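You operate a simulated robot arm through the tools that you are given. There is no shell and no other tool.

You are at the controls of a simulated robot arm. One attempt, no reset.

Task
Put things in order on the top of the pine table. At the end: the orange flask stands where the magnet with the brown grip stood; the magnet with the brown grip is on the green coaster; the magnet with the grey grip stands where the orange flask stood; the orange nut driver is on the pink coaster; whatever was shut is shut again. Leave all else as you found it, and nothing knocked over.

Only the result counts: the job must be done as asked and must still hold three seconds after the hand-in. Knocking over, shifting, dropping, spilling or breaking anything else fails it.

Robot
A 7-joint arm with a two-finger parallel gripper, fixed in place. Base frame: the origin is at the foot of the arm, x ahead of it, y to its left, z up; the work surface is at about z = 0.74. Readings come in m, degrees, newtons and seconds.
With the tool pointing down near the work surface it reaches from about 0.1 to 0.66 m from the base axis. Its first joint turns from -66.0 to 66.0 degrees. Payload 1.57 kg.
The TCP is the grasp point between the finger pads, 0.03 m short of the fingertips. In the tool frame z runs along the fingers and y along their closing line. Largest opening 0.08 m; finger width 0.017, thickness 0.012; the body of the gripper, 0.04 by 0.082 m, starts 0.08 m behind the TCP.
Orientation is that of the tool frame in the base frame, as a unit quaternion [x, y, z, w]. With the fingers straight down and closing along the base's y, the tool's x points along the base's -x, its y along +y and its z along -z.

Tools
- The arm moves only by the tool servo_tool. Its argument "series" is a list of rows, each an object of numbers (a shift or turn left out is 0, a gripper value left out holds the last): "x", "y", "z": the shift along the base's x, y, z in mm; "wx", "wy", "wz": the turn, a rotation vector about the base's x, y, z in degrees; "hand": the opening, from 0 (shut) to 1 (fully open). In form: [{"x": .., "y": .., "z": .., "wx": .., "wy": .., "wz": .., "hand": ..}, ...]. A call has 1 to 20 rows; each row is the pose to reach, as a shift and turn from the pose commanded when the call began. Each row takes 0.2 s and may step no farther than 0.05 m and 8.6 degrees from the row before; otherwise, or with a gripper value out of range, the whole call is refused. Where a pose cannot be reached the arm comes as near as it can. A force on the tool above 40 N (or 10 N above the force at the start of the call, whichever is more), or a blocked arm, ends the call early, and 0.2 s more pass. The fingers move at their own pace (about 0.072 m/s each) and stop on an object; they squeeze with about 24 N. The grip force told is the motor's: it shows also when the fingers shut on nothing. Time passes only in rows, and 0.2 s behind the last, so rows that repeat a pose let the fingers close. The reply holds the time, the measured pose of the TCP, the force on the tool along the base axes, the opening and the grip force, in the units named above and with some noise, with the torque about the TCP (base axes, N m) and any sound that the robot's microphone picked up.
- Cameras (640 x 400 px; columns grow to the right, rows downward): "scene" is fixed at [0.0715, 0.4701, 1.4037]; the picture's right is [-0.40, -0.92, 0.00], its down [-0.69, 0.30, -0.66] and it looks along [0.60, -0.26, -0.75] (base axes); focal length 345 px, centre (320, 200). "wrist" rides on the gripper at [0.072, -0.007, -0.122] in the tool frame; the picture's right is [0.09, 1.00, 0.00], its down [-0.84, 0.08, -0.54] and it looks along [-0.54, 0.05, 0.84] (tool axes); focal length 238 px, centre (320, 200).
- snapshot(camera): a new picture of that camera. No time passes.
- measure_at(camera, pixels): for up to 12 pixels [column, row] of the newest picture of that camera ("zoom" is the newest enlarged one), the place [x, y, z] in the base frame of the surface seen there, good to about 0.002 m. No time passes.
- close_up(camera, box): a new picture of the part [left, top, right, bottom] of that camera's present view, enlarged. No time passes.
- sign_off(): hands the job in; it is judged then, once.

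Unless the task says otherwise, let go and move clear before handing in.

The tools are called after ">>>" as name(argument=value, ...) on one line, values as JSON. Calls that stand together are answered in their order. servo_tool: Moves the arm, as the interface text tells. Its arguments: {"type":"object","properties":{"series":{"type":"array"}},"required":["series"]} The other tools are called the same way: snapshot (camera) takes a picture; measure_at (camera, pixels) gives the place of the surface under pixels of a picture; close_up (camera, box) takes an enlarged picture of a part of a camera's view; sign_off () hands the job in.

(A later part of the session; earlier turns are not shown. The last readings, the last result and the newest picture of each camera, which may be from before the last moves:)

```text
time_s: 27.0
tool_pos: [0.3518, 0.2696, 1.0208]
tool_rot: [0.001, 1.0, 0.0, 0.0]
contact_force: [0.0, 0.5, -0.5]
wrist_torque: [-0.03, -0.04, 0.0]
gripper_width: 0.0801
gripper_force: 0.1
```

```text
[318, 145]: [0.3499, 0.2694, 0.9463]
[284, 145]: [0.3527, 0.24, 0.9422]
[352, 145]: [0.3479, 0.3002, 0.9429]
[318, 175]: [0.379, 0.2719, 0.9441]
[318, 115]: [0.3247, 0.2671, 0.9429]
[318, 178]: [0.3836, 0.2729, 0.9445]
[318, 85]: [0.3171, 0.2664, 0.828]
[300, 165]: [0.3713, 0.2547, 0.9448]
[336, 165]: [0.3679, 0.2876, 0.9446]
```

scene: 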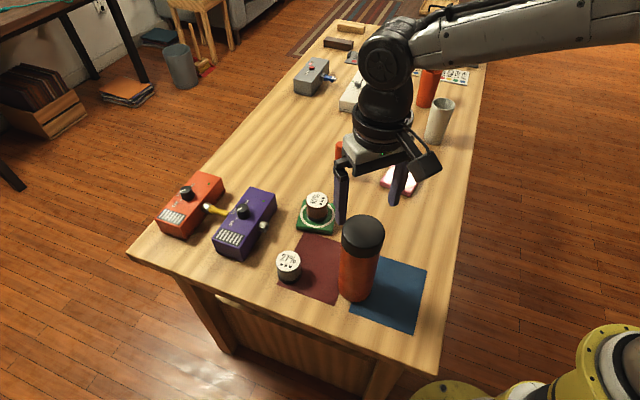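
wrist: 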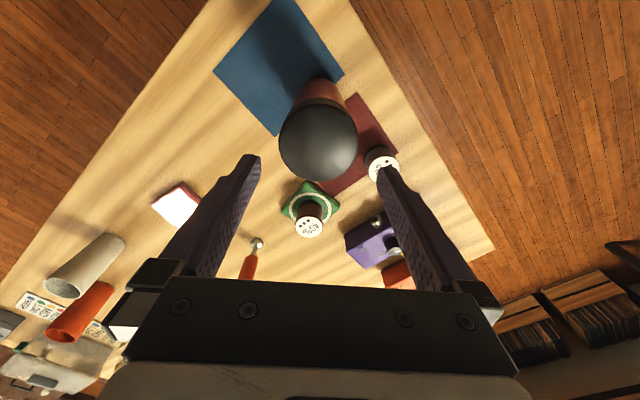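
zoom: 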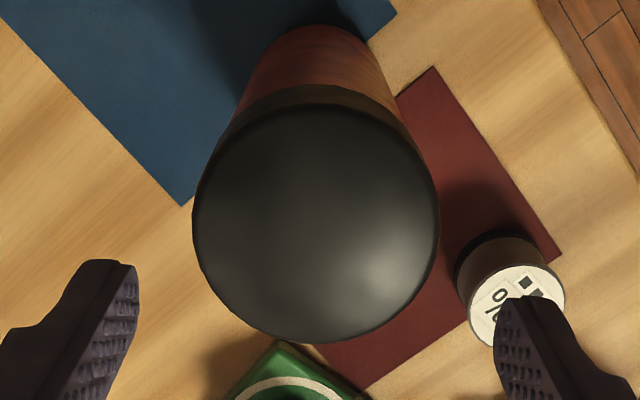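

The cap centre is ≈(0.3505, 0.2708), within 1 mm of the hand. I'll descend to z≈0.875, where the palm stays about 1 cm above the cap.

>>> servo_tool(series=[{"x": -1, "y": -0.5, "z": -15, "hand": 1}, {"x": -1, "y": -0.5, "z": -30, "hand": 1}, {"x": -1, "y": -0.5, "z": -40, "hand": 1}, {"x": -1, "y": -0.5, "z": -50, "hand": 1}, {"x": -1, "y": -0.5, "z": -60, "hand": 1}, {"x": -1, "y": -0.5, "z": -75, "hand": 1}, {"x": -1, "y": -0.5, "z": -90, "hand": 1}, {"x": -1, "y": -0.5, "z": -105, "hand": 1}, {"x": -1, "y": -0.5, "z": -120, "hand": 1}, {"x": -1, "y": -0.5, "z": -133, "hand": 1}, {"x": -1, "y": -0.5, "z": -142, "hand": 1}, {"x": -1, "y": -0.5, "z": -145, "hand": 1}, {"x": -1, "y": -0.5, "z": -145, "hand": 1}])

>>> close_up(camera="scene", box=[300, 150, 450, 320])

```text
time_s: 29.8
tool_pos: [0.3519, 0.2701, 0.8758]
tool_rot: [0.0, 1.0, 0.0, 0.0]
contact_force: [-1.2, -0.3, -0.1]
wrist_torque: [0.0, 0.0, 0.03]
gripper_width: 0.0801
gripper_force: 0.0
```

```text
2.35 times, centred on (375, 235) of scene
```

zoom: 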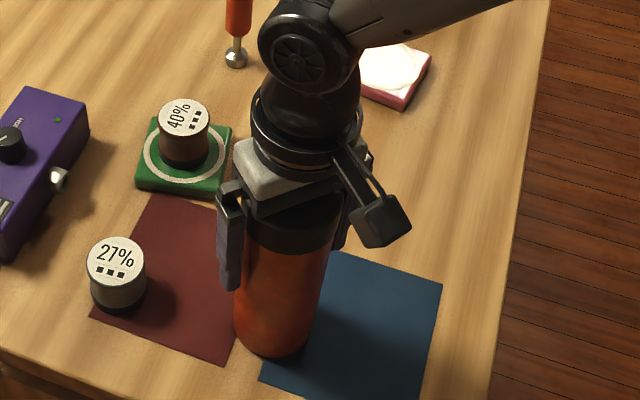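

The hand straddles the flask cleanly with no contact force. Closing, then a 3 mm test lift to read the weight.

>>> servo_tool(series=[{"hand": 0.5}, {"hand": 0.5}, {"hand": 0.5}, {"hand": 0.5}, {"hand": 0.5}])

>>> servo_tool(series=[{"z": 1}, {"z": 2}, {"z": 3}, {"z": 3}, {"z": 3}])

>>> close_up(camera="scene", box=[320, 190, 420, 320])

```text
time_s: 31.0
tool_pos: [0.3511, 0.2694, 0.8769]
tool_rot: [0.0, 1.0, 0.0, 0.0]
contact_force: [0.6, -1.2, -1.2]
wrist_torque: [-0.03, 0.03, 0.04]
gripper_width: 0.0702
gripper_force: 23.6
```

```text
time_s: 32.2
tool_pos: [0.351, 0.2698, 0.8787]
tool_rot: [-0.001, 1.0, 0.0, 0.0]
contact_force: [0.6, 0.4, -1.9]
wrist_torque: [0.01, 0.01, 0.01]
gripper_width: 0.07
gripper_force: 23.8
```

```text
3.08 times, centred on (370, 255) of scene
```

zoom: 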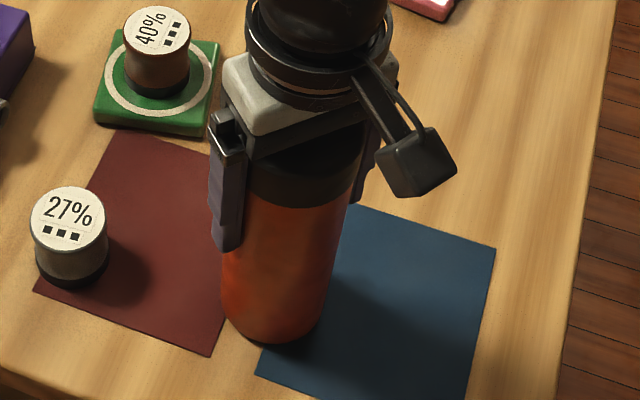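

Gripped at 0.070 m with −1.9 N so far. I'll lift a few more mm slowly and check that the flask's bottom and cap rise together.

>>> servo_tool(series=[{"z": 1}, {"z": 2}, {"z": 3}, {"z": 4}, {"z": 5}, {"z": 6}, {"z": 7}, {"z": 7}])

>>> close_up(camera="scene", box=[320, 190, 420, 320])

>>> measure_at(camera="zoom", pixels=[[280, 230], [275, 300], [270, 330], [270, 340], [290, 190], [300, 205], [265, 350]])

```text
time_s: 34.0
tool_pos: [0.3499, 0.2703, 0.8856]
tool_rot: [0.0, 1.0, 0.0, 0.0]
contact_force: [-0.2, -0.2, 0.1]
wrist_torque: [0.01, 0.0, 0.0]
gripper_width: 0.0701
gripper_force: 23.6
```

```text
3.08 times, centred on (370, 255) of scene
```

zoom: 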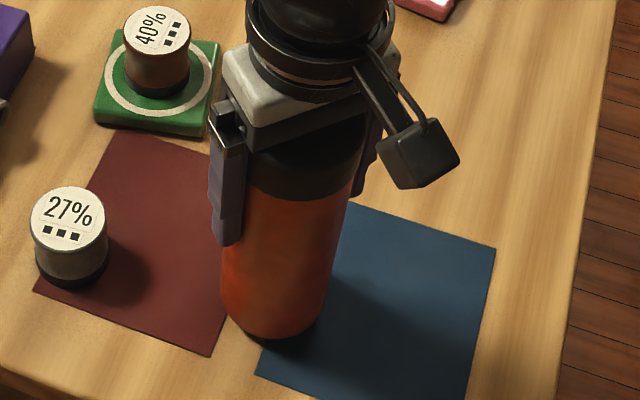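

```text
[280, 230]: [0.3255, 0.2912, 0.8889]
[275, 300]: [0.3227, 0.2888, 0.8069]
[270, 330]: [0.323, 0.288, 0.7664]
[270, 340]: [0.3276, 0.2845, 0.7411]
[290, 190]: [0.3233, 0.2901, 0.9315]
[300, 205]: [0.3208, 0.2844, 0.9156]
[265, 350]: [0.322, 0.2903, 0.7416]
```

Flask, cap and fingers rose together by the same few pixels (bottom now at zoom (270,336)), so it is held and light. I'll lift it another 35 mm slowly.

>>> servo_tool(series=[{"z": 2}, {"z": 5}, {"z": 10}, {"z": 16}, {"z": 22}, {"z": 28}, {"z": 33}, {"z": 35}, {"z": 35}])

>>> close_up(camera="scene", box=[320, 170, 420, 310])

>>> snapshot(camera="wrist")

```text
time_s: 36.0
tool_pos: [0.3522, 0.2692, 0.9208]
tool_rot: [0.001, 1.0, 0.0, -0.001]
contact_force: [0.0, 0.1, -3.2]
wrist_torque: [-0.02, 0.04, -0.01]
gripper_width: 0.0698
gripper_force: 24.0
```

```text
2.86 times, centred on (370, 240) of scene
```

zoom: 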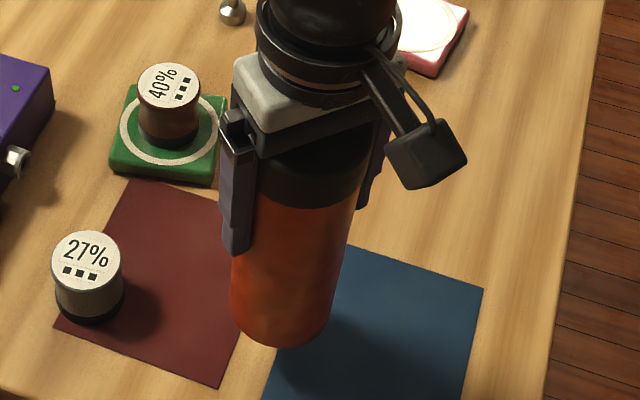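

```text
taken
```

wrist: 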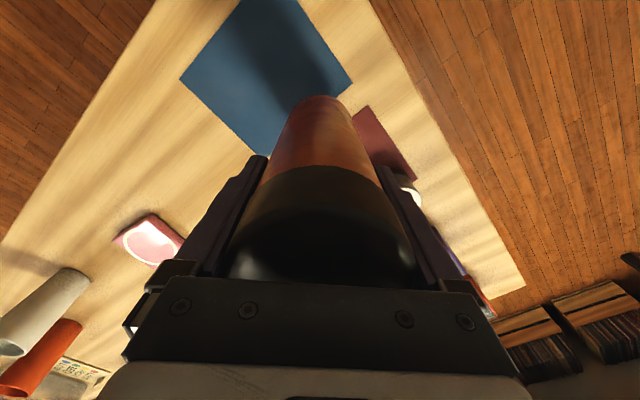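

The flask is clear of the table and upright (−3.2 N). I'll carry it slowly to above the magnet's old spot.

>>> servo_tool(series=[{"x": 1, "y": -3}, {"x": 3.5, "y": -10}, {"x": 7.5, "y": -22}, {"x": 13, "y": -38}, {"x": 19, "y": -55.6}, {"x": 25, "y": -73}, {"x": 31, "y": -91}, {"x": 37, "y": -108}, {"x": 43, "y": -126}, {"x": 49, "y": -143.5}, {"x": 55, "y": -161}, {"x": 61, "y": -178.5}, {"x": 66.5, "y": -194.5}, {"x": 70.5, "y": -206}, {"x": 72.5, "y": -212}, {"x": 73, "y": -213.7}, {"x": 73, "y": -213.7}])

>>> snapshot(camera="scene")

>>> close_up(camera="scene", box=[370, 110, 500, 250])

```text
time_s: 39.6
tool_pos: [0.4233, 0.0559, 0.9206]
tool_rot: [-0.001, 1.0, 0.001, 0.0]
contact_force: [0.2, 0.5, -3.0]
wrist_torque: [0.01, 0.05, 0.01]
gripper_width: 0.07
gripper_force: 23.6
```

```text
taken
```

scene: 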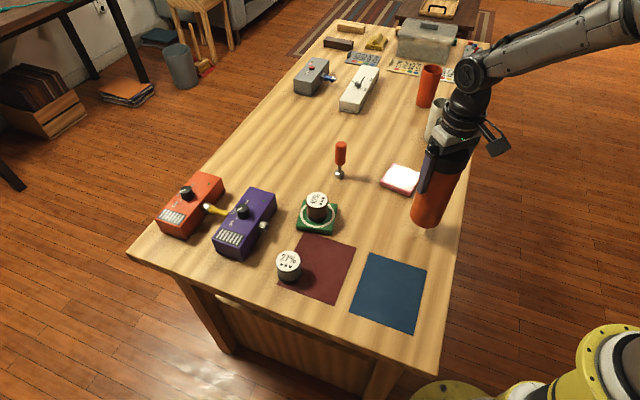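

```text
2.86 times, centred on (435, 180) of scene
```

zoom: 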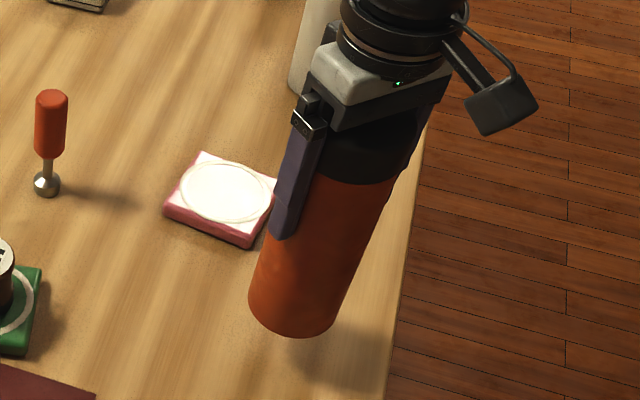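

The flask hangs upright above the old magnet spot, with the pink coaster clear. I'll lower 42 mm, then feel for the table.

>>> servo_tool(series=[{"z": -3}, {"z": -8}, {"z": -14}, {"z": -20}, {"z": -26}, {"z": -32}, {"z": -37}, {"z": -40}, {"z": -42}, {"z": -42}])

>>> close_up(camera="scene", box=[370, 110, 500, 250])

>>> measure_at(camera="zoom", pixels=[[310, 250], [300, 290], [290, 330], [285, 345], [250, 310], [340, 330], [330, 230]])

```text
time_s: 41.8
tool_pos: [0.4216, 0.0557, 0.8793]
tool_rot: [0.0, 1.0, 0.0, 0.0]
contact_force: [0.4, 0.0, -3.2]
wrist_torque: [-0.02, -0.01, 0.01]
gripper_width: 0.07
gripper_force: 23.6
```

```text
2.86 times, centred on (435, 180) of scene
```

zoom: 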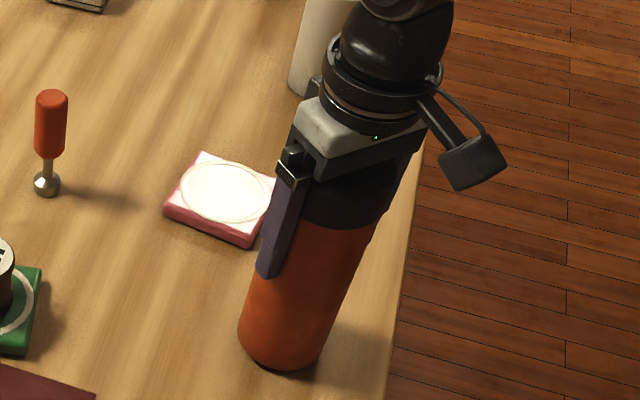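

```text
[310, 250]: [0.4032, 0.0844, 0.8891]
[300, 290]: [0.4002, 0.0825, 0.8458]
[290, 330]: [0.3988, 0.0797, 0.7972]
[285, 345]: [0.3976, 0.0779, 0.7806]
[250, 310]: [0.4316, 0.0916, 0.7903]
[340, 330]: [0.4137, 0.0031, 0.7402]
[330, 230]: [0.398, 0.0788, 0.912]
```

Surface points lie ~0.034 m from (0.4235, 0.057) at all heights, so the flask is upright and on target. Lowering the last few mm by feel.

>>> servo_tool(series=[{"z": -1}, {"z": -2}, {"z": -2}])

```text
time_s: 42.6
tool_pos: [0.4238, 0.0561, 0.8755]
tool_rot: [-0.001, 1.0, 0.0, -0.001]
contact_force: [0.4, -0.2, -3.5]
wrist_torque: [-0.05, 0.01, 0.01]
gripper_width: 0.0699
gripper_force: 23.7
```

Still fully carrying (−3.5 N). One more millimetre at a time.

>>> servo_tool(series=[{"z": -0.5}, {"z": -1}, {"z": -1}])

>>> servo_tool(series=[{"z": -0.5}, {"z": -0.5}])

```text
time_s: 43.4
tool_pos: [0.4235, 0.0571, 0.8751]
tool_rot: [0.0, 1.0, 0.0, 0.0]
contact_force: [0.2, 0.1, -2.6]
wrist_torque: [0.02, -0.01, 0.01]
gripper_width: 0.07
gripper_force: 23.8
```

```text
time_s: 44.0
tool_pos: [0.4243, 0.0563, 0.8749]
tool_rot: [0.001, 1.0, 0.0, 0.0]
contact_force: [-0.3, 0.6, -2.7]
wrist_torque: [0.0, 0.03, 0.0]
gripper_width: 0.0698
gripper_force: 23.8
```

>>> servo_tool(series=[{"z": -0.7}, {"z": -0.7}])

>>> close_up(camera="scene", box=[385, 180, 475, 250])

```text
time_s: 44.6
tool_pos: [0.4239, 0.057, 0.8747]
tool_rot: [0.0, 1.0, 0.0, 0.0]
contact_force: [-0.3, 0.1, -3.0]
wrist_torque: [0.01, 0.02, 0.0]
gripper_width: 0.0699
gripper_force: 24.1
```

```text
5.71 times, centred on (430, 215) of scene
```

zoom: 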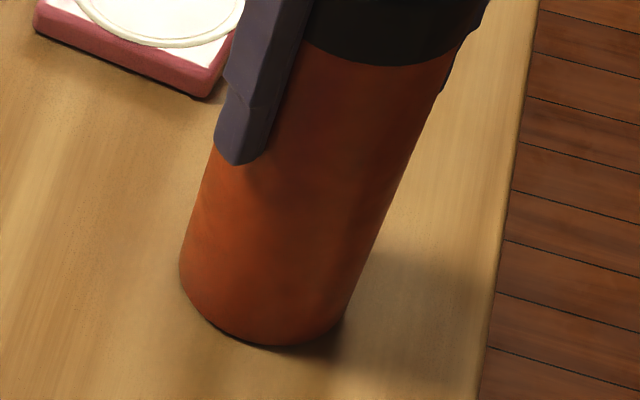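

The force is still −3 N, and the picture shows the base very near the table. I'll continue in half-millimetre steps.

>>> servo_tool(series=[{"z": -0.5}, {"z": -1}, {"z": -1}])

>>> servo_tool(series=[{"z": -0.5}, {"z": -1}, {"z": -1}])

>>> close_up(camera="scene", box=[385, 180, 475, 250])

```text
time_s: 45.4
tool_pos: [0.4235, 0.0564, 0.8747]
tool_rot: [0.0, 1.0, 0.0, 0.0]
contact_force: [-1.4, 1.0, 3.1]
wrist_torque: [-0.06, 0.25, -0.04]
gripper_width: 0.0698
gripper_force: 24.3
```

```text
time_s: 46.2
tool_pos: [0.4248, 0.0565, 0.8728]
tool_rot: [0.0, 1.0, 0.0, 0.002]
contact_force: [-4.2, 0.3, 13.5]
wrist_torque: [0.02, 0.07, 0.1]
gripper_width: 0.07
gripper_force: 23.7
```

```text
5.71 times, centred on (430, 215) of scene
```

zoom: 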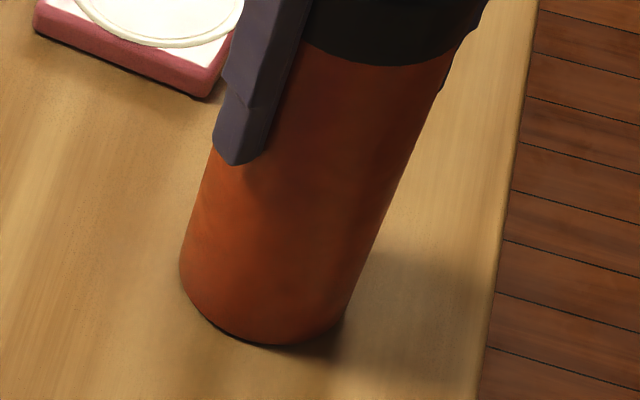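

Firm contact at +13.5 N, so it is seated. I'll ease up 1 mm to release the push, then open.

>>> servo_tool(series=[{"z": 1.0}, {"z": 1.0}, {"z": 1.0, "hand": 1}, {"z": 1.0, "hand": 1}, {"z": 1.0, "hand": 1}, {"z": 1.0, "hand": 1}])

>>> close_up(camera="scene", box=[370, 110, 500, 250])

```text
time_s: 47.6
tool_pos: [0.4233, 0.0559, 0.8736]
tool_rot: [0.0, 1.0, 0.0, 0.0]
contact_force: [-0.1, -0.4, 0.7]
wrist_torque: [-0.02, -0.01, -0.03]
gripper_width: 0.0798
gripper_force: 0.0
```

```text
2.86 times, centred on (435, 180) of scene
```

zoom: 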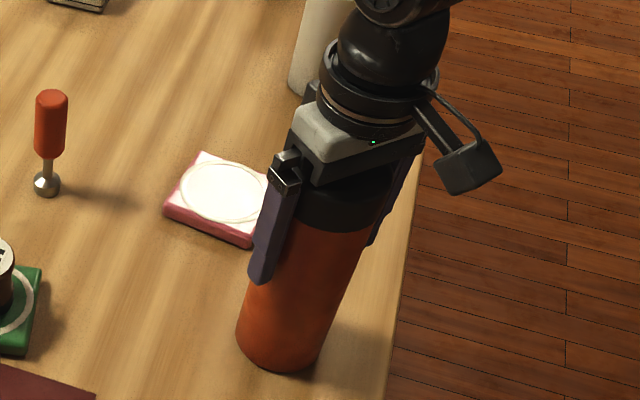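

The fingers are open and the flask stands. I'll rise straight up until the tips clear the cap.

>>> servo_tool(series=[{"z": 8, "hand": 1}, {"z": 20, "hand": 1}, {"z": 40, "hand": 1}, {"z": 60, "hand": 1}, {"z": 85, "hand": 1}, {"z": 110, "hand": 1}, {"z": 135, "hand": 1}, {"z": 155, "hand": 1}, {"z": 155, "hand": 1}])

>>> snapshot(camera="scene")

>>> snapshot(camera="wrist")

>>> measure_at(camera="wrist", pixels=[[318, 145], [284, 145], [352, 145], [318, 175], [318, 115], [318, 178], [318, 85], [300, 165], [336, 165]])

```text
time_s: 49.6
tool_pos: [0.4235, 0.0578, 1.0274]
tool_rot: [0.0, 1.0, 0.0, 0.0]
contact_force: [0.2, -0.1, -0.4]
wrist_torque: [0.03, -0.03, -0.01]
gripper_width: 0.0798
gripper_force: 0.2
```

```text
taken
```

scene: 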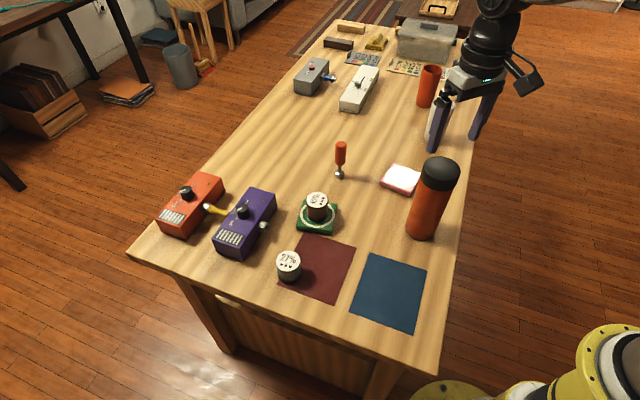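

```text
taken
```

wrist: 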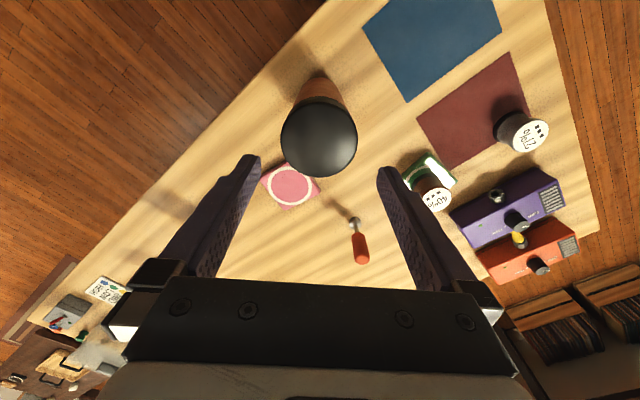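

```text
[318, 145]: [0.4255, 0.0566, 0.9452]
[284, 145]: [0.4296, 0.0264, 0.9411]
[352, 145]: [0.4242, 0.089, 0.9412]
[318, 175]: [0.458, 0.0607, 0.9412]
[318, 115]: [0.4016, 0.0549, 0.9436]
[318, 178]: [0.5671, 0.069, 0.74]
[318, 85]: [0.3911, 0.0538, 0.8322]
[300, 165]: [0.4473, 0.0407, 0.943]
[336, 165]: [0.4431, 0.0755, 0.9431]
```

The flask stands at about (0.4245, 0.0577), right on the old magnet spot. Next the grey magnet at (0.4375, 0.383): I'll go high first, then down to z≈0.86 above it.

>>> servo_tool(series=[{"x": 0, "y": 15, "z": 0}, {"x": 1, "y": 50, "z": 0}, {"x": 3, "y": 95, "z": 0}, {"x": 5, "y": 140, "z": 0}, {"x": 7, "y": 185, "z": -10}, {"x": 9, "y": 225, "z": -35}, {"x": 11, "y": 262, "z": -65}, {"x": 13, "y": 292, "z": -95}, {"x": 14, "y": 313, "z": -125}, {"x": 14, "y": 323, "z": -150}, {"x": 14, "y": 325.7, "z": -165}, {"x": 14, "y": 325.7, "z": -165}])

>>> snapshot(camera="wrist")

>>> snapshot(camera="scene")

>>> measure_at(camera="wrist", pixels=[[320, 150], [310, 150], [330, 150], [320, 140], [320, 160]])

```text
time_s: 52.2
tool_pos: [0.4396, 0.3835, 0.8645]
tool_rot: [0.0, 1.0, 0.0, 0.0]
contact_force: [0.5, -0.3, 0.1]
wrist_torque: [-0.02, 0.01, 0.01]
gripper_width: 0.0799
gripper_force: 0.0
```

```text
taken
```

wrist: 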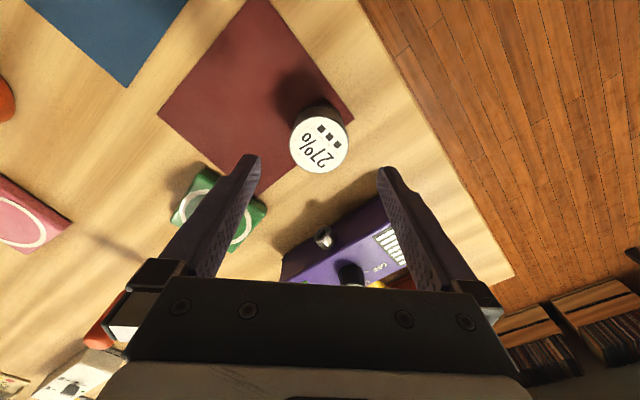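

```text
taken
```

scene: 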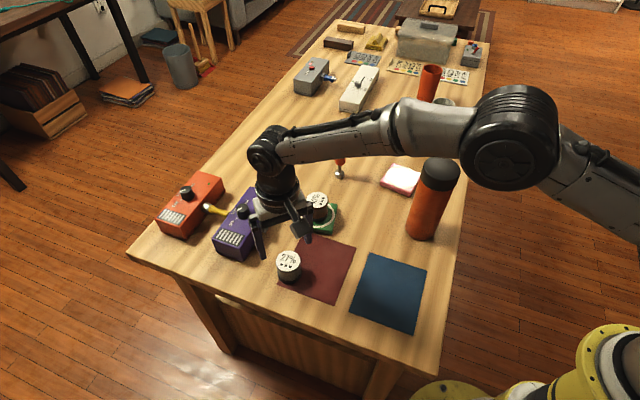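

```text
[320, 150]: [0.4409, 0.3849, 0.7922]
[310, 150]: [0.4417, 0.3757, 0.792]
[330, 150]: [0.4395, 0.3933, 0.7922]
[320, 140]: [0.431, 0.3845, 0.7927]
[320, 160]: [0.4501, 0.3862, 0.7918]
```

The grey magnet is centred at wrist (319,147), i.e. ≈(0.438, 0.383). I'll check the clearance to the purple pedal before going down.

>>> measure_at(camera="wrist", pixels=[[285, 262], [320, 225], [345, 222], [384, 198], [388, 240], [320, 175], [322, 245]])

>>> close_up(camera="wrist", box=[240, 80, 440, 290])

```text
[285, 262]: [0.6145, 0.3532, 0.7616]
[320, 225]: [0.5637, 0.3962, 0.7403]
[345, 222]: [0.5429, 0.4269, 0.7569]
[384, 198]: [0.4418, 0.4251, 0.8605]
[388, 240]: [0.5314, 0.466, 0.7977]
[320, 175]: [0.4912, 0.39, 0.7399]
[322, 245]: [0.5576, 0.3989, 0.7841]
```

```text
1.90 times, centred on (340, 185) of wrist
```

zoom: 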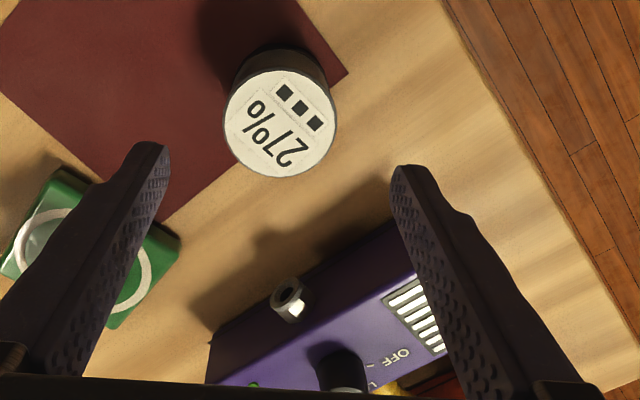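

The pedal is more than 6 cm from where the left finger will go. Descending to z≈0.773 and closing on the grey magnet.

>>> servo_tool(series=[{"z": -25, "hand": 1}, {"z": -50, "hand": 1}, {"z": -70, "hand": 1}, {"z": -83, "hand": 1}, {"z": -90, "hand": 1}, {"z": -90, "hand": 1}])

>>> close_up(camera="scene", box=[240, 210, 340, 300])

>>> snapshot(camera="wrist")

```text
time_s: 53.6
tool_pos: [0.4372, 0.3809, 0.7719]
tool_rot: [0.0, 1.0, 0.0, -0.001]
contact_force: [-0.7, 0.0, 0.1]
wrist_torque: [-0.01, 0.0, 0.03]
gripper_width: 0.08
gripper_force: 0.1
```

```text
4.44 times, centred on (290, 255) of scene
```

zoom: 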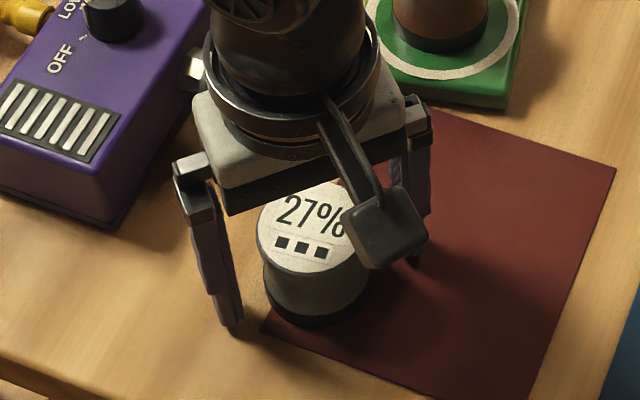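

```text
taken
```

wrist: 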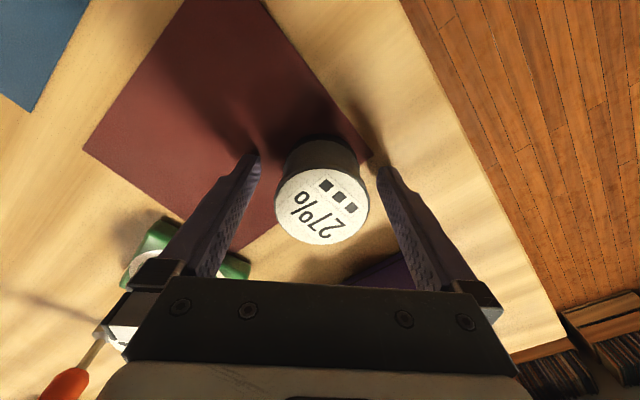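

Fingers straddle the grey magnet symmetrically, tips about 2 mm above the mat. Closing, then a slow lift.

>>> servo_tool(series=[{"hand": 0.3}, {"hand": 0.3}, {"hand": 0.3}, {"hand": 0.3}, {"hand": 0.3}])

>>> servo_tool(series=[{"z": 1}, {"z": 2}, {"z": 3.5}, {"z": 5}, {"z": 7}, {"z": 9}, {"z": 9}])

>>> close_up(camera="scene", box=[240, 210, 340, 300])

>>> measure_at(camera="zoom", pixels=[[290, 220], [290, 250], [310, 240], [330, 250], [300, 290]])

```text
time_s: 54.8
tool_pos: [0.4371, 0.3801, 0.7735]
tool_rot: [-0.001, 1.0, -0.001, 0.0]
contact_force: [-0.6, 0.5, -0.3]
wrist_torque: [0.03, -0.04, 0.0]
gripper_width: 0.051
gripper_force: 24.0
```

```text
time_s: 56.4
tool_pos: [0.4384, 0.3815, 0.7824]
tool_rot: [0.0, 1.0, 0.0, 0.0]
contact_force: [-0.2, -1.3, -2.1]
wrist_torque: [-0.03, 0.02, -0.01]
gripper_width: 0.0512
gripper_force: 24.1
```

```text
4.44 times, centred on (290, 255) of scene
```

zoom: 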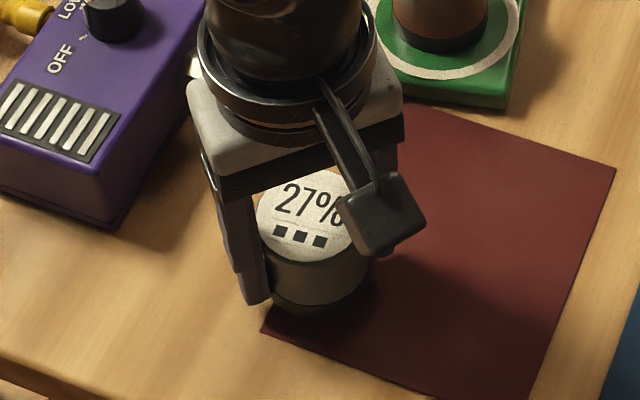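

```text
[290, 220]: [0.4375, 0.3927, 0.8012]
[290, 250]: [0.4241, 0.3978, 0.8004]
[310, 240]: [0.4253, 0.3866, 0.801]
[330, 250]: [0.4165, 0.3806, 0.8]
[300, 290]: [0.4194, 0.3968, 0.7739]
```

The grey magnet rose with the fingers (top 0.801, load −2.1 N). I'll lift further and carry it slowly to the flask's old place (0.351, 0.271).

>>> servo_tool(series=[{"z": 2}, {"z": 5}, {"z": 10}, {"z": 16}, {"z": 23}, {"z": 30}, {"z": 36}, {"z": 40}, {"z": 40}])

>>> servo_tool(series=[{"x": -1.5, "y": -2}, {"x": -5, "y": -6.5}, {"x": -11, "y": -14}, {"x": -19, "y": -25}, {"x": -28, "y": -36}, {"x": -37, "y": -48}, {"x": -46, "y": -60}, {"x": -55, "y": -71}, {"x": -64, "y": -83}, {"x": -72, "y": -93}, {"x": -79, "y": -102}, {"x": -84, "y": -108.5}, {"x": -86.5, "y": -112}, {"x": -86.5, "y": -112}])

>>> snapshot(camera="scene")

>>> close_up(camera="scene", box=[300, 200, 420, 310])

```text
time_s: 58.4
tool_pos: [0.4354, 0.3822, 0.8219]
tool_rot: [0.0, 1.0, 0.0, 0.0]
contact_force: [0.1, 0.6, -1.9]
wrist_torque: [-0.04, 0.01, 0.03]
gripper_width: 0.0509
gripper_force: 24.4
```

```text
time_s: 61.4
tool_pos: [0.3519, 0.2691, 0.8218]
tool_rot: [0.0, 1.0, 0.0, 0.0]
contact_force: [0.9, 1.5, -2.3]
wrist_torque: [0.03, 0.02, 0.03]
gripper_width: 0.0509
gripper_force: 24.3
```

```text
taken
```

scene: 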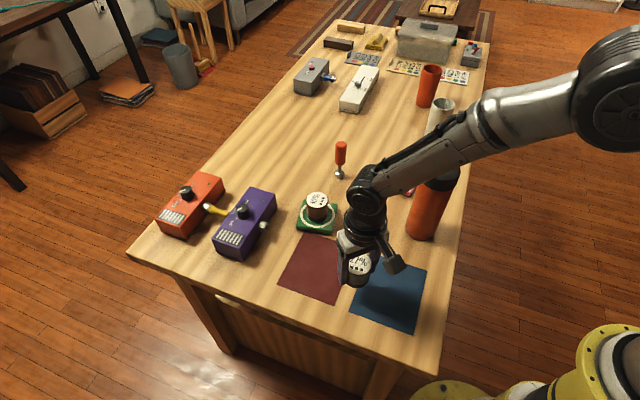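

```text
3.64 times, centred on (360, 255) of scene
```

zoom: 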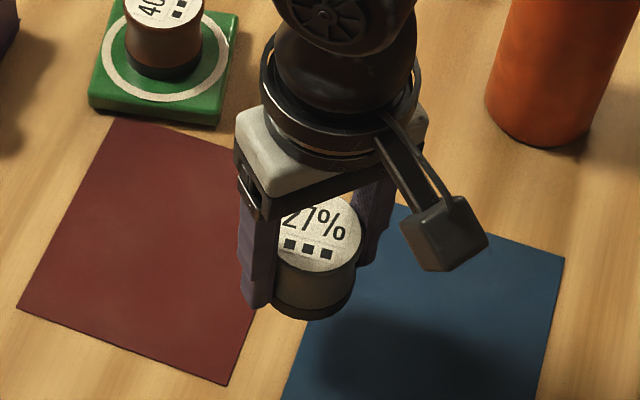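

The grey magnet hangs over the old flask place. I'll measure its actual centre in flight before lowering.

>>> close_up(camera="scene", box=[330, 230, 400, 300])

>>> measure_at(camera="zoom", pixels=[[240, 165], [270, 180], [250, 140], [290, 160], [310, 175], [260, 235], [290, 210], [250, 280], [270, 300]])

>>> close_up(camera="wrist", box=[240, 100, 400, 260])

```text
5.71 times, centred on (365, 265) of scene
```

zoom: 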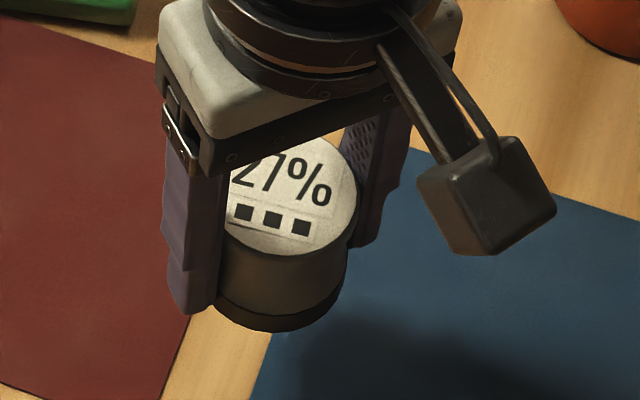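

```text
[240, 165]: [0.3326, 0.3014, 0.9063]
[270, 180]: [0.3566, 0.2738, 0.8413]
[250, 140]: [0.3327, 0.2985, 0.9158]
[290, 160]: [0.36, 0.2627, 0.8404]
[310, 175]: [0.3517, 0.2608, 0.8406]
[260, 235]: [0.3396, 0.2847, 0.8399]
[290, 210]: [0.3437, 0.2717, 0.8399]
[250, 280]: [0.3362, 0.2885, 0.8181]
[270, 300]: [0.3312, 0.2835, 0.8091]
```

```text
2.50 times, centred on (320, 180) of wrist
```

zoom: 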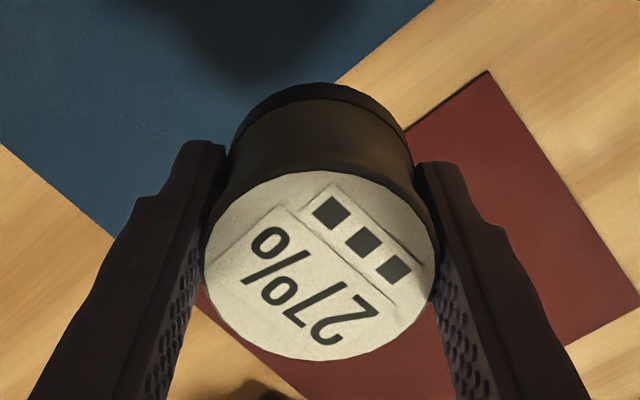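

I'll measure the magnet's top disc in the wrist close-up to find its centre.

>>> measure_at(camera="zoom", pixels=[[212, 265], [428, 265], [320, 178], [320, 355], [245, 200], [395, 330], [395, 200], [245, 330], [320, 262]])

```text
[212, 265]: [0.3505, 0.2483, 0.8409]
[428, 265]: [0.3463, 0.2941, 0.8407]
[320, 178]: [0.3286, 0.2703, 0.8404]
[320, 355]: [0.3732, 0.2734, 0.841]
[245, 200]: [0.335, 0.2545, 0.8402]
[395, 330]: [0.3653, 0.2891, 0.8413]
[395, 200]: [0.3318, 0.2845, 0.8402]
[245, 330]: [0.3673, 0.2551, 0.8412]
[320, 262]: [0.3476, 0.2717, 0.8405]
```

Its centre is ≈(0.3505, 0.2712), right on target. I'll lower 45 mm and then feel for the surface.

>>> servo_tool(series=[{"z": -4}, {"z": -10}, {"z": -17}, {"z": -24}, {"z": -31}, {"z": -37}, {"z": -42}, {"z": -45}, {"z": -45}])

>>> servo_tool(series=[{"z": -1}, {"z": -2}, {"z": -2}])

>>> servo_tool(series=[{"z": -1}, {"z": -1}])

```text
time_s: 63.4
tool_pos: [0.3516, 0.2705, 0.7779]
tool_rot: [0.0, 1.0, 0.0, 0.0]
contact_force: [-0.3, 0.0, -2.1]
wrist_torque: [0.02, 0.01, -0.02]
gripper_width: 0.0509
gripper_force: 23.8
```

```text
time_s: 64.2
tool_pos: [0.3501, 0.2711, 0.7746]
tool_rot: [0.001, 1.0, 0.0, 0.0]
contact_force: [0.2, 0.9, -1.1]
wrist_torque: [0.0, 0.03, 0.0]
gripper_width: 0.0505
gripper_force: 24.0
```

```text
time_s: 64.8
tool_pos: [0.3513, 0.2707, 0.7731]
tool_rot: [0.0, 1.0, 0.0, 0.0]
contact_force: [0.2, -0.7, -1.3]
wrist_torque: [0.02, 0.0, -0.01]
gripper_width: 0.0507
gripper_force: 23.8
```

Still slightly carried (−1.3 N). Continuing in half-millimetre steps.

>>> servo_tool(series=[{"z": -0.7}, {"z": -0.7}])

>>> servo_tool(series=[{"z": -0.7}, {"z": -0.7}])

>>> close_up(camera="scene", box=[320, 240, 400, 310])

```text
time_s: 65.4
tool_pos: [0.3504, 0.2701, 0.7733]
tool_rot: [0.0, 1.0, 0.0, 0.0]
contact_force: [0.6, -0.9, -2.6]
wrist_torque: [0.03, -0.01, -0.01]
gripper_width: 0.0505
gripper_force: 24.0
```

```text
time_s: 66.0
tool_pos: [0.3515, 0.2705, 0.7728]
tool_rot: [-0.001, 1.0, 0.0, 0.001]
contact_force: [0.9, -4.6, 6.5]
wrist_torque: [-0.21, 0.09, 0.07]
gripper_width: 0.0509
gripper_force: 24.7
```

```text
5.71 times, centred on (360, 275) of scene
```

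zoom: 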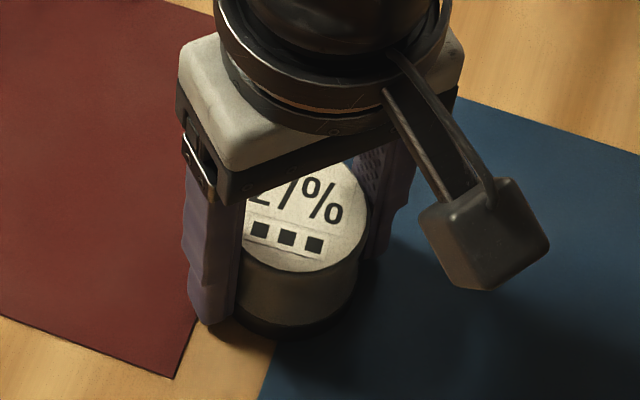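

Contact (+6.5 N). I'll relieve slightly, open, and rise straight up.

>>> servo_tool(series=[{"z": 0.5}, {"z": 0.5, "hand": 0.9}, {"z": 0.5, "hand": 0.9}, {"z": 0.5, "hand": 0.9}, {"z": 8, "hand": 0.9}, {"z": 25, "hand": 0.9}, {"z": 50, "hand": 0.9}, {"z": 85, "hand": 0.9}, {"z": 125, "hand": 0.9}, {"z": 160, "hand": 0.9}, {"z": 160, "hand": 0.9}])

>>> snapshot(camera="scene")

>>> snapshot(camera="wrist")

>>> close_up(camera="scene", box=[250, 180, 460, 330])

```text
time_s: 68.4
tool_pos: [0.3526, 0.268, 0.935]
tool_rot: [0.0, 1.0, 0.0, 0.001]
contact_force: [-0.1, 0.3, -0.3]
wrist_torque: [-0.03, -0.02, -0.01]
gripper_width: 0.0719
gripper_force: 0.0
```

```text
taken
```

scene: 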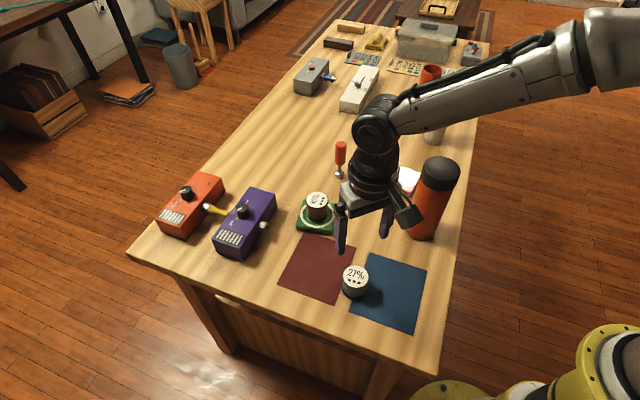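

```text
taken
```

wrist: 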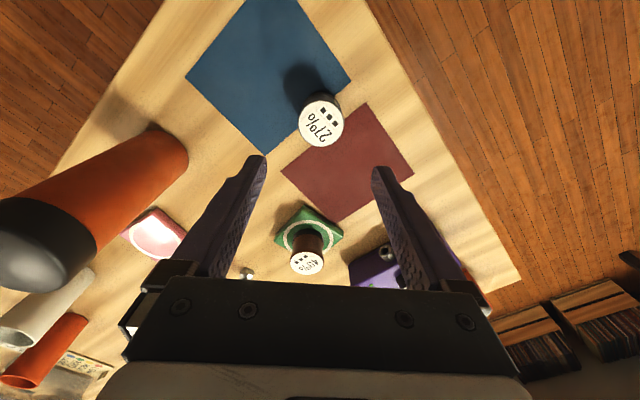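

```text
2.67 times, centred on (355, 255) of scene
```

zoom: 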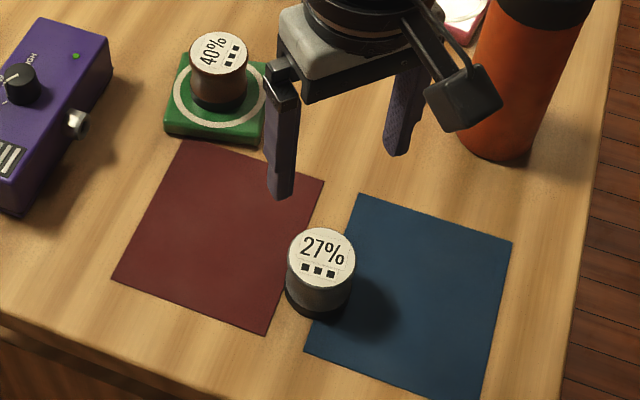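

The grey magnet stands at the old flask place (scene (354,275)). I'll verify its centre, and re-measure the nut driver and pink coaster for the last move.

>>> measure_at(camera="zoom", pixels=[[321, 230], [321, 282], [289, 255], [353, 258], [321, 257], [318, 315]])

>>> close_up(camera="scene", box=[370, 155, 430, 205])

>>> close_up(camera="scene", box=[315, 135, 365, 185])

>>> measure_at(camera="zoom", pixels=[[330, 68], [330, 52], [330, 95], [285, 80], [373, 80], [325, 130], [282, 200], [368, 200], [325, 240], [318, 260], [280, 320], [352, 325]])

```text
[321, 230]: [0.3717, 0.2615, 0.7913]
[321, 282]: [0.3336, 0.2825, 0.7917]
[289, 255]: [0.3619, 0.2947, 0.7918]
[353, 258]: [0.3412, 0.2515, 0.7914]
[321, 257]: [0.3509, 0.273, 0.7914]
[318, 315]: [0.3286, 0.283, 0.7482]
```

```text
8.00 times, centred on (400, 180) of scene
```

zoom: 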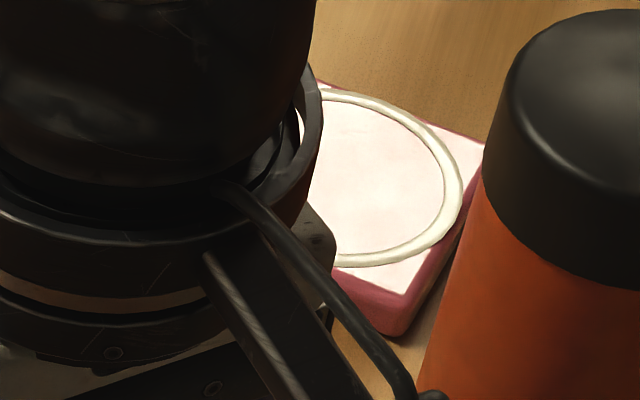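

```text
8.00 times, centred on (340, 160) of scene
```

zoom: 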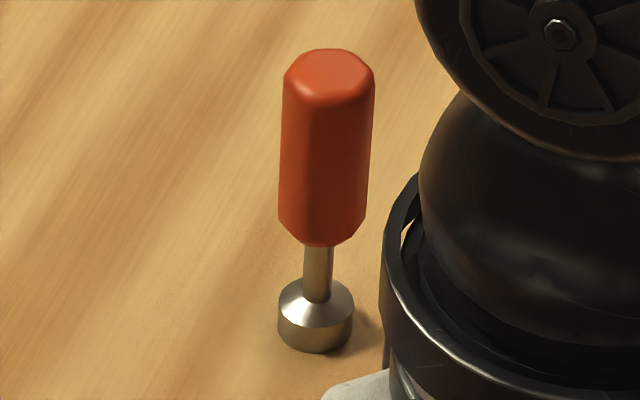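

```text
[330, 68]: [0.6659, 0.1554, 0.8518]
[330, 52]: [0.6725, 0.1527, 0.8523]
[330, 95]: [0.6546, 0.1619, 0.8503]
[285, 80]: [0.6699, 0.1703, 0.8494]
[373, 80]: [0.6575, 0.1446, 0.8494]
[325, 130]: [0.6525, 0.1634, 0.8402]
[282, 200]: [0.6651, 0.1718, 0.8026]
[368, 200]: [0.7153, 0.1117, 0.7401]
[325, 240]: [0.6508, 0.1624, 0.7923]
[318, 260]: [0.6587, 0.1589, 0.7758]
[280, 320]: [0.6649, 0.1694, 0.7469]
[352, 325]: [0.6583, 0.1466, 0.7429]
```

The grey magnet sits at (0.352, 0.2725), within 1.5 mm of the flask's old place. The nut driver's axis is at (0.6637, 0.1575), 0.682 m out, so I'll tilt the fingers outward about y; first I'll check the hex face directions.

>>> measure_at(camera="zoom", pixels=[[308, 150], [340, 150], [308, 190], [340, 190], [288, 150], [298, 150], [352, 150], [364, 150], [288, 190], [298, 190], [352, 190], [362, 190]])

>>> servo_tool(series=[{"x": 0, "y": 0, "z": 30, "hand": 1}, {"x": 15, "y": -7, "z": 60, "hand": 1}, {"x": 45, "y": -20, "z": 70, "hand": 1}, {"x": 80, "y": -36, "z": 70, "hand": 1}, {"x": 115, "y": -52, "z": 70, "hand": 1}, {"x": 150, "y": -68, "z": 70, "hand": 1}, {"x": 185, "y": -84, "z": 70, "hand": 1}, {"x": 215, "y": -98, "z": 65, "hand": 1}, {"x": 235, "y": -108, "z": 60, "hand": 1}, {"x": 245, "y": -113.5, "z": 55, "hand": 1}, {"x": 249, "y": -113.5, "z": 50, "wy": -5, "hand": 1}, {"x": 249, "y": -113.5, "z": 50, "wy": -10, "hand": 1}, {"x": 249, "y": -113.5, "z": 50, "wy": -15, "hand": 1}, {"x": 249, "y": -113.5, "z": 50, "wy": -15, "hand": 1}])

>>> snapshot(camera="scene")

>>> snapshot(camera="wrist")

```text
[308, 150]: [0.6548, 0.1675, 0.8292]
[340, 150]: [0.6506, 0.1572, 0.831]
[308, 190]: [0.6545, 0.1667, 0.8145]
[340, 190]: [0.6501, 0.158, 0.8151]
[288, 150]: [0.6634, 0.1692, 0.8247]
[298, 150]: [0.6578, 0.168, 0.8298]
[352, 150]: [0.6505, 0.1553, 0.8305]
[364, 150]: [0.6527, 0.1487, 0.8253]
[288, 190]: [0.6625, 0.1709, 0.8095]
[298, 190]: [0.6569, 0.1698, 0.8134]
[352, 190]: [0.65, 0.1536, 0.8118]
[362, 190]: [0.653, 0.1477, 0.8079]
```

```text
time_s: 71.4
tool_pos: [0.5992, 0.1555, 0.9811]
tool_rot: [0.0, 0.991, 0.0, 0.13]
contact_force: [-0.1, -0.4, 0.5]
wrist_torque: [0.0, -0.02, 0.0]
gripper_width: 0.08
gripper_force: 0.2
```

```text
taken
```

scene: 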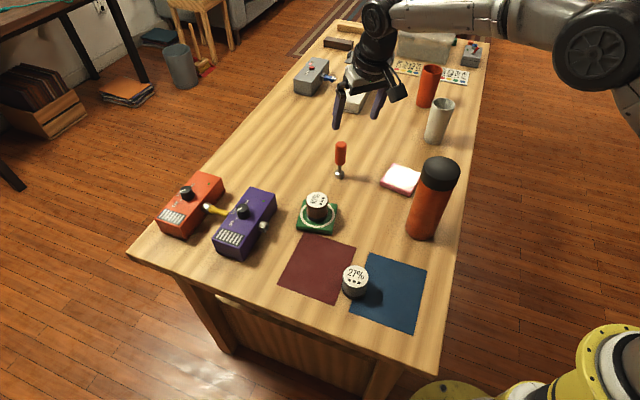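

```text
taken
```

wrist: 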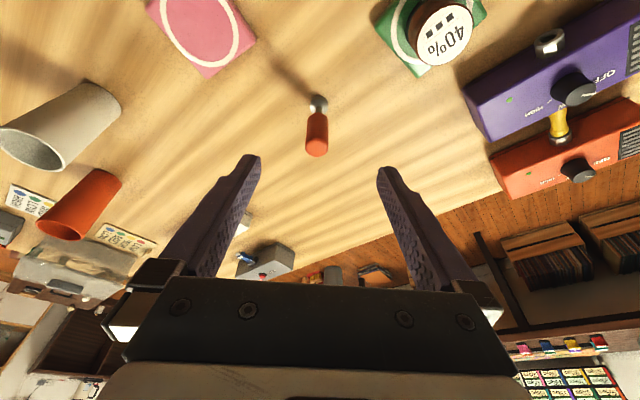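

The hex flats face roughly azimuth 95°/275°, so a 5° yaw of the fingers will match them. The tilt was reached; now I'll move over the driver at a safe height and check that the arm reaches.

>>> servo_tool(series=[{"x": 10, "wz": 1, "hand": 1}, {"x": 25, "z": -5, "wz": 3, "hand": 1}, {"x": 42, "z": -15, "wz": 5, "hand": 1}, {"x": 55, "z": -25, "wz": 5, "hand": 1}, {"x": 63.7, "z": -40, "wz": 5, "hand": 1}, {"x": 63.7, "z": -50, "wz": 5, "hand": 1}, {"x": 63.7, "z": -50, "wz": 5, "hand": 1}])

>>> snapshot(camera="wrist")

>>> close_up(camera="scene", box=[290, 60, 410, 190])

```text
time_s: 73.0
tool_pos: [0.6637, 0.1562, 0.9324]
tool_rot: [-0.042, 0.991, 0.005, 0.13]
contact_force: [0.4, 0.1, 0.1]
wrist_torque: [0.02, 0.0, -0.01]
gripper_width: 0.08
gripper_force: 0.2
```

```text
taken
```

wrist: 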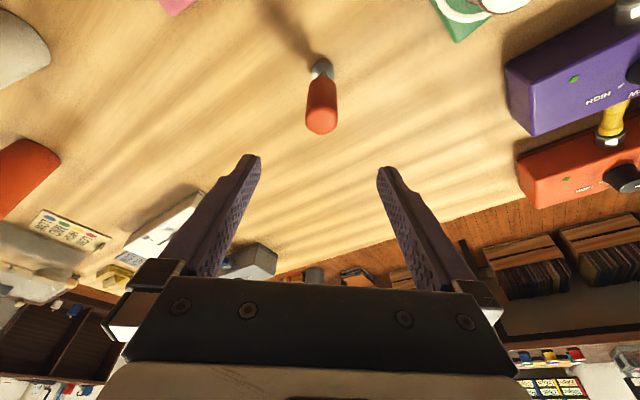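

```text
3.08 times, centred on (350, 125) of scene
```

zoom: 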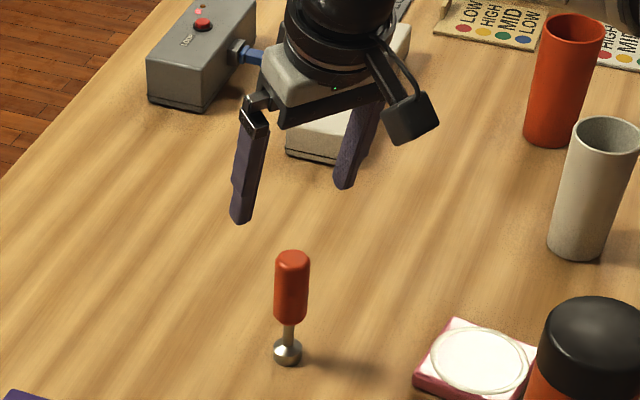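

The arm reaches (TCP 0.6637, 0.156, 0.932). I'll measure the driver from this nearer wrist view.

>>> close_up(camera="wrist", box=[280, 40, 360, 150])

>>> measure_at(camera="wrist", pixels=[[321, 122], [311, 120], [332, 120], [321, 131], [321, 112], [321, 100], [321, 80], [314, 100], [329, 100]])

```text
3.64 times, centred on (320, 95) of wrist
```

zoom: 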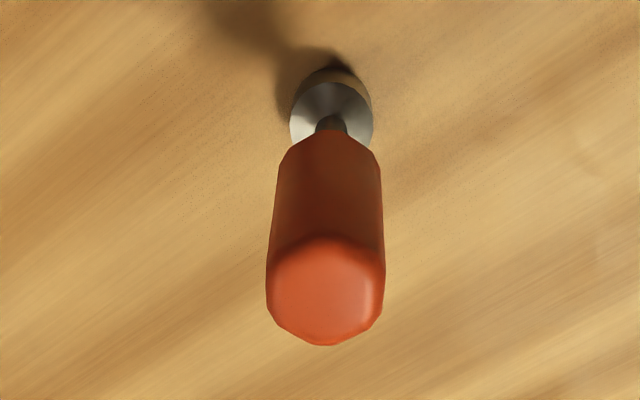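

```text
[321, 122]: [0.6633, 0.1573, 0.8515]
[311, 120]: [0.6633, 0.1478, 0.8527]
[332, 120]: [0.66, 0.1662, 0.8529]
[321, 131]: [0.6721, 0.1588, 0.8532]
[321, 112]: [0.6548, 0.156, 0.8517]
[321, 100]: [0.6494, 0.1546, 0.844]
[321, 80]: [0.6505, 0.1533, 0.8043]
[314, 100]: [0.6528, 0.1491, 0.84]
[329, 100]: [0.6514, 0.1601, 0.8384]
```

The driver's top centre is (0.6635, 0.157), and its flats face left and right in the wrist view, matching the fingers. Descending straight to z≈0.828.

>>> servo_tool(series=[{"z": -20, "y": -0.5, "hand": 1}, {"z": -40, "y": -0.5, "hand": 1}, {"z": -60, "y": -0.5, "hand": 1}, {"z": -78, "y": -0.5, "hand": 1}, {"z": -92, "y": -0.5, "hand": 1}, {"z": -101, "y": -0.5, "hand": 1}, {"z": -104, "y": -0.5, "hand": 1}, {"z": -104, "y": -0.5, "hand": 1}])

>>> snapshot(camera="wrist")

>>> close_up(camera="scene", box=[290, 90, 400, 190])

```text
time_s: 74.8
tool_pos: [0.6648, 0.1546, 0.8281]
tool_rot: [-0.043, 0.991, 0.006, 0.13]
contact_force: [1.2, -0.4, 0.8]
wrist_torque: [-0.01, -0.02, 0.02]
gripper_width: 0.0799
gripper_force: 0.1
```

```text
taken
```

wrist: 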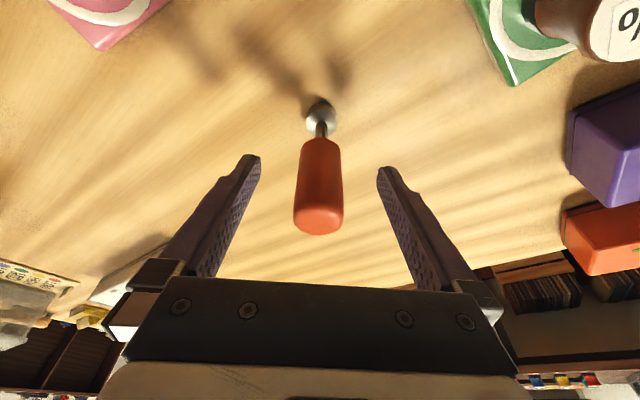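

```text
4.00 times, centred on (345, 140) of scene
```

zoom: 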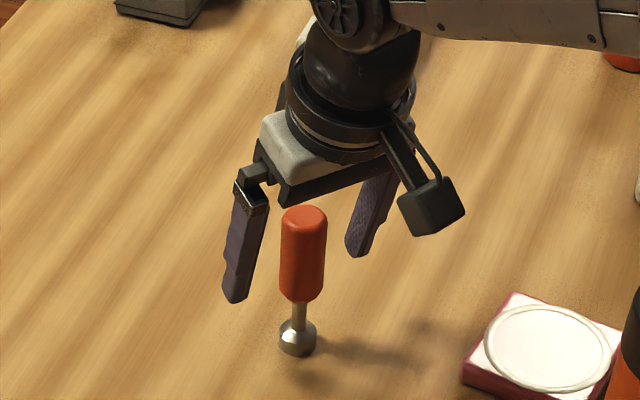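

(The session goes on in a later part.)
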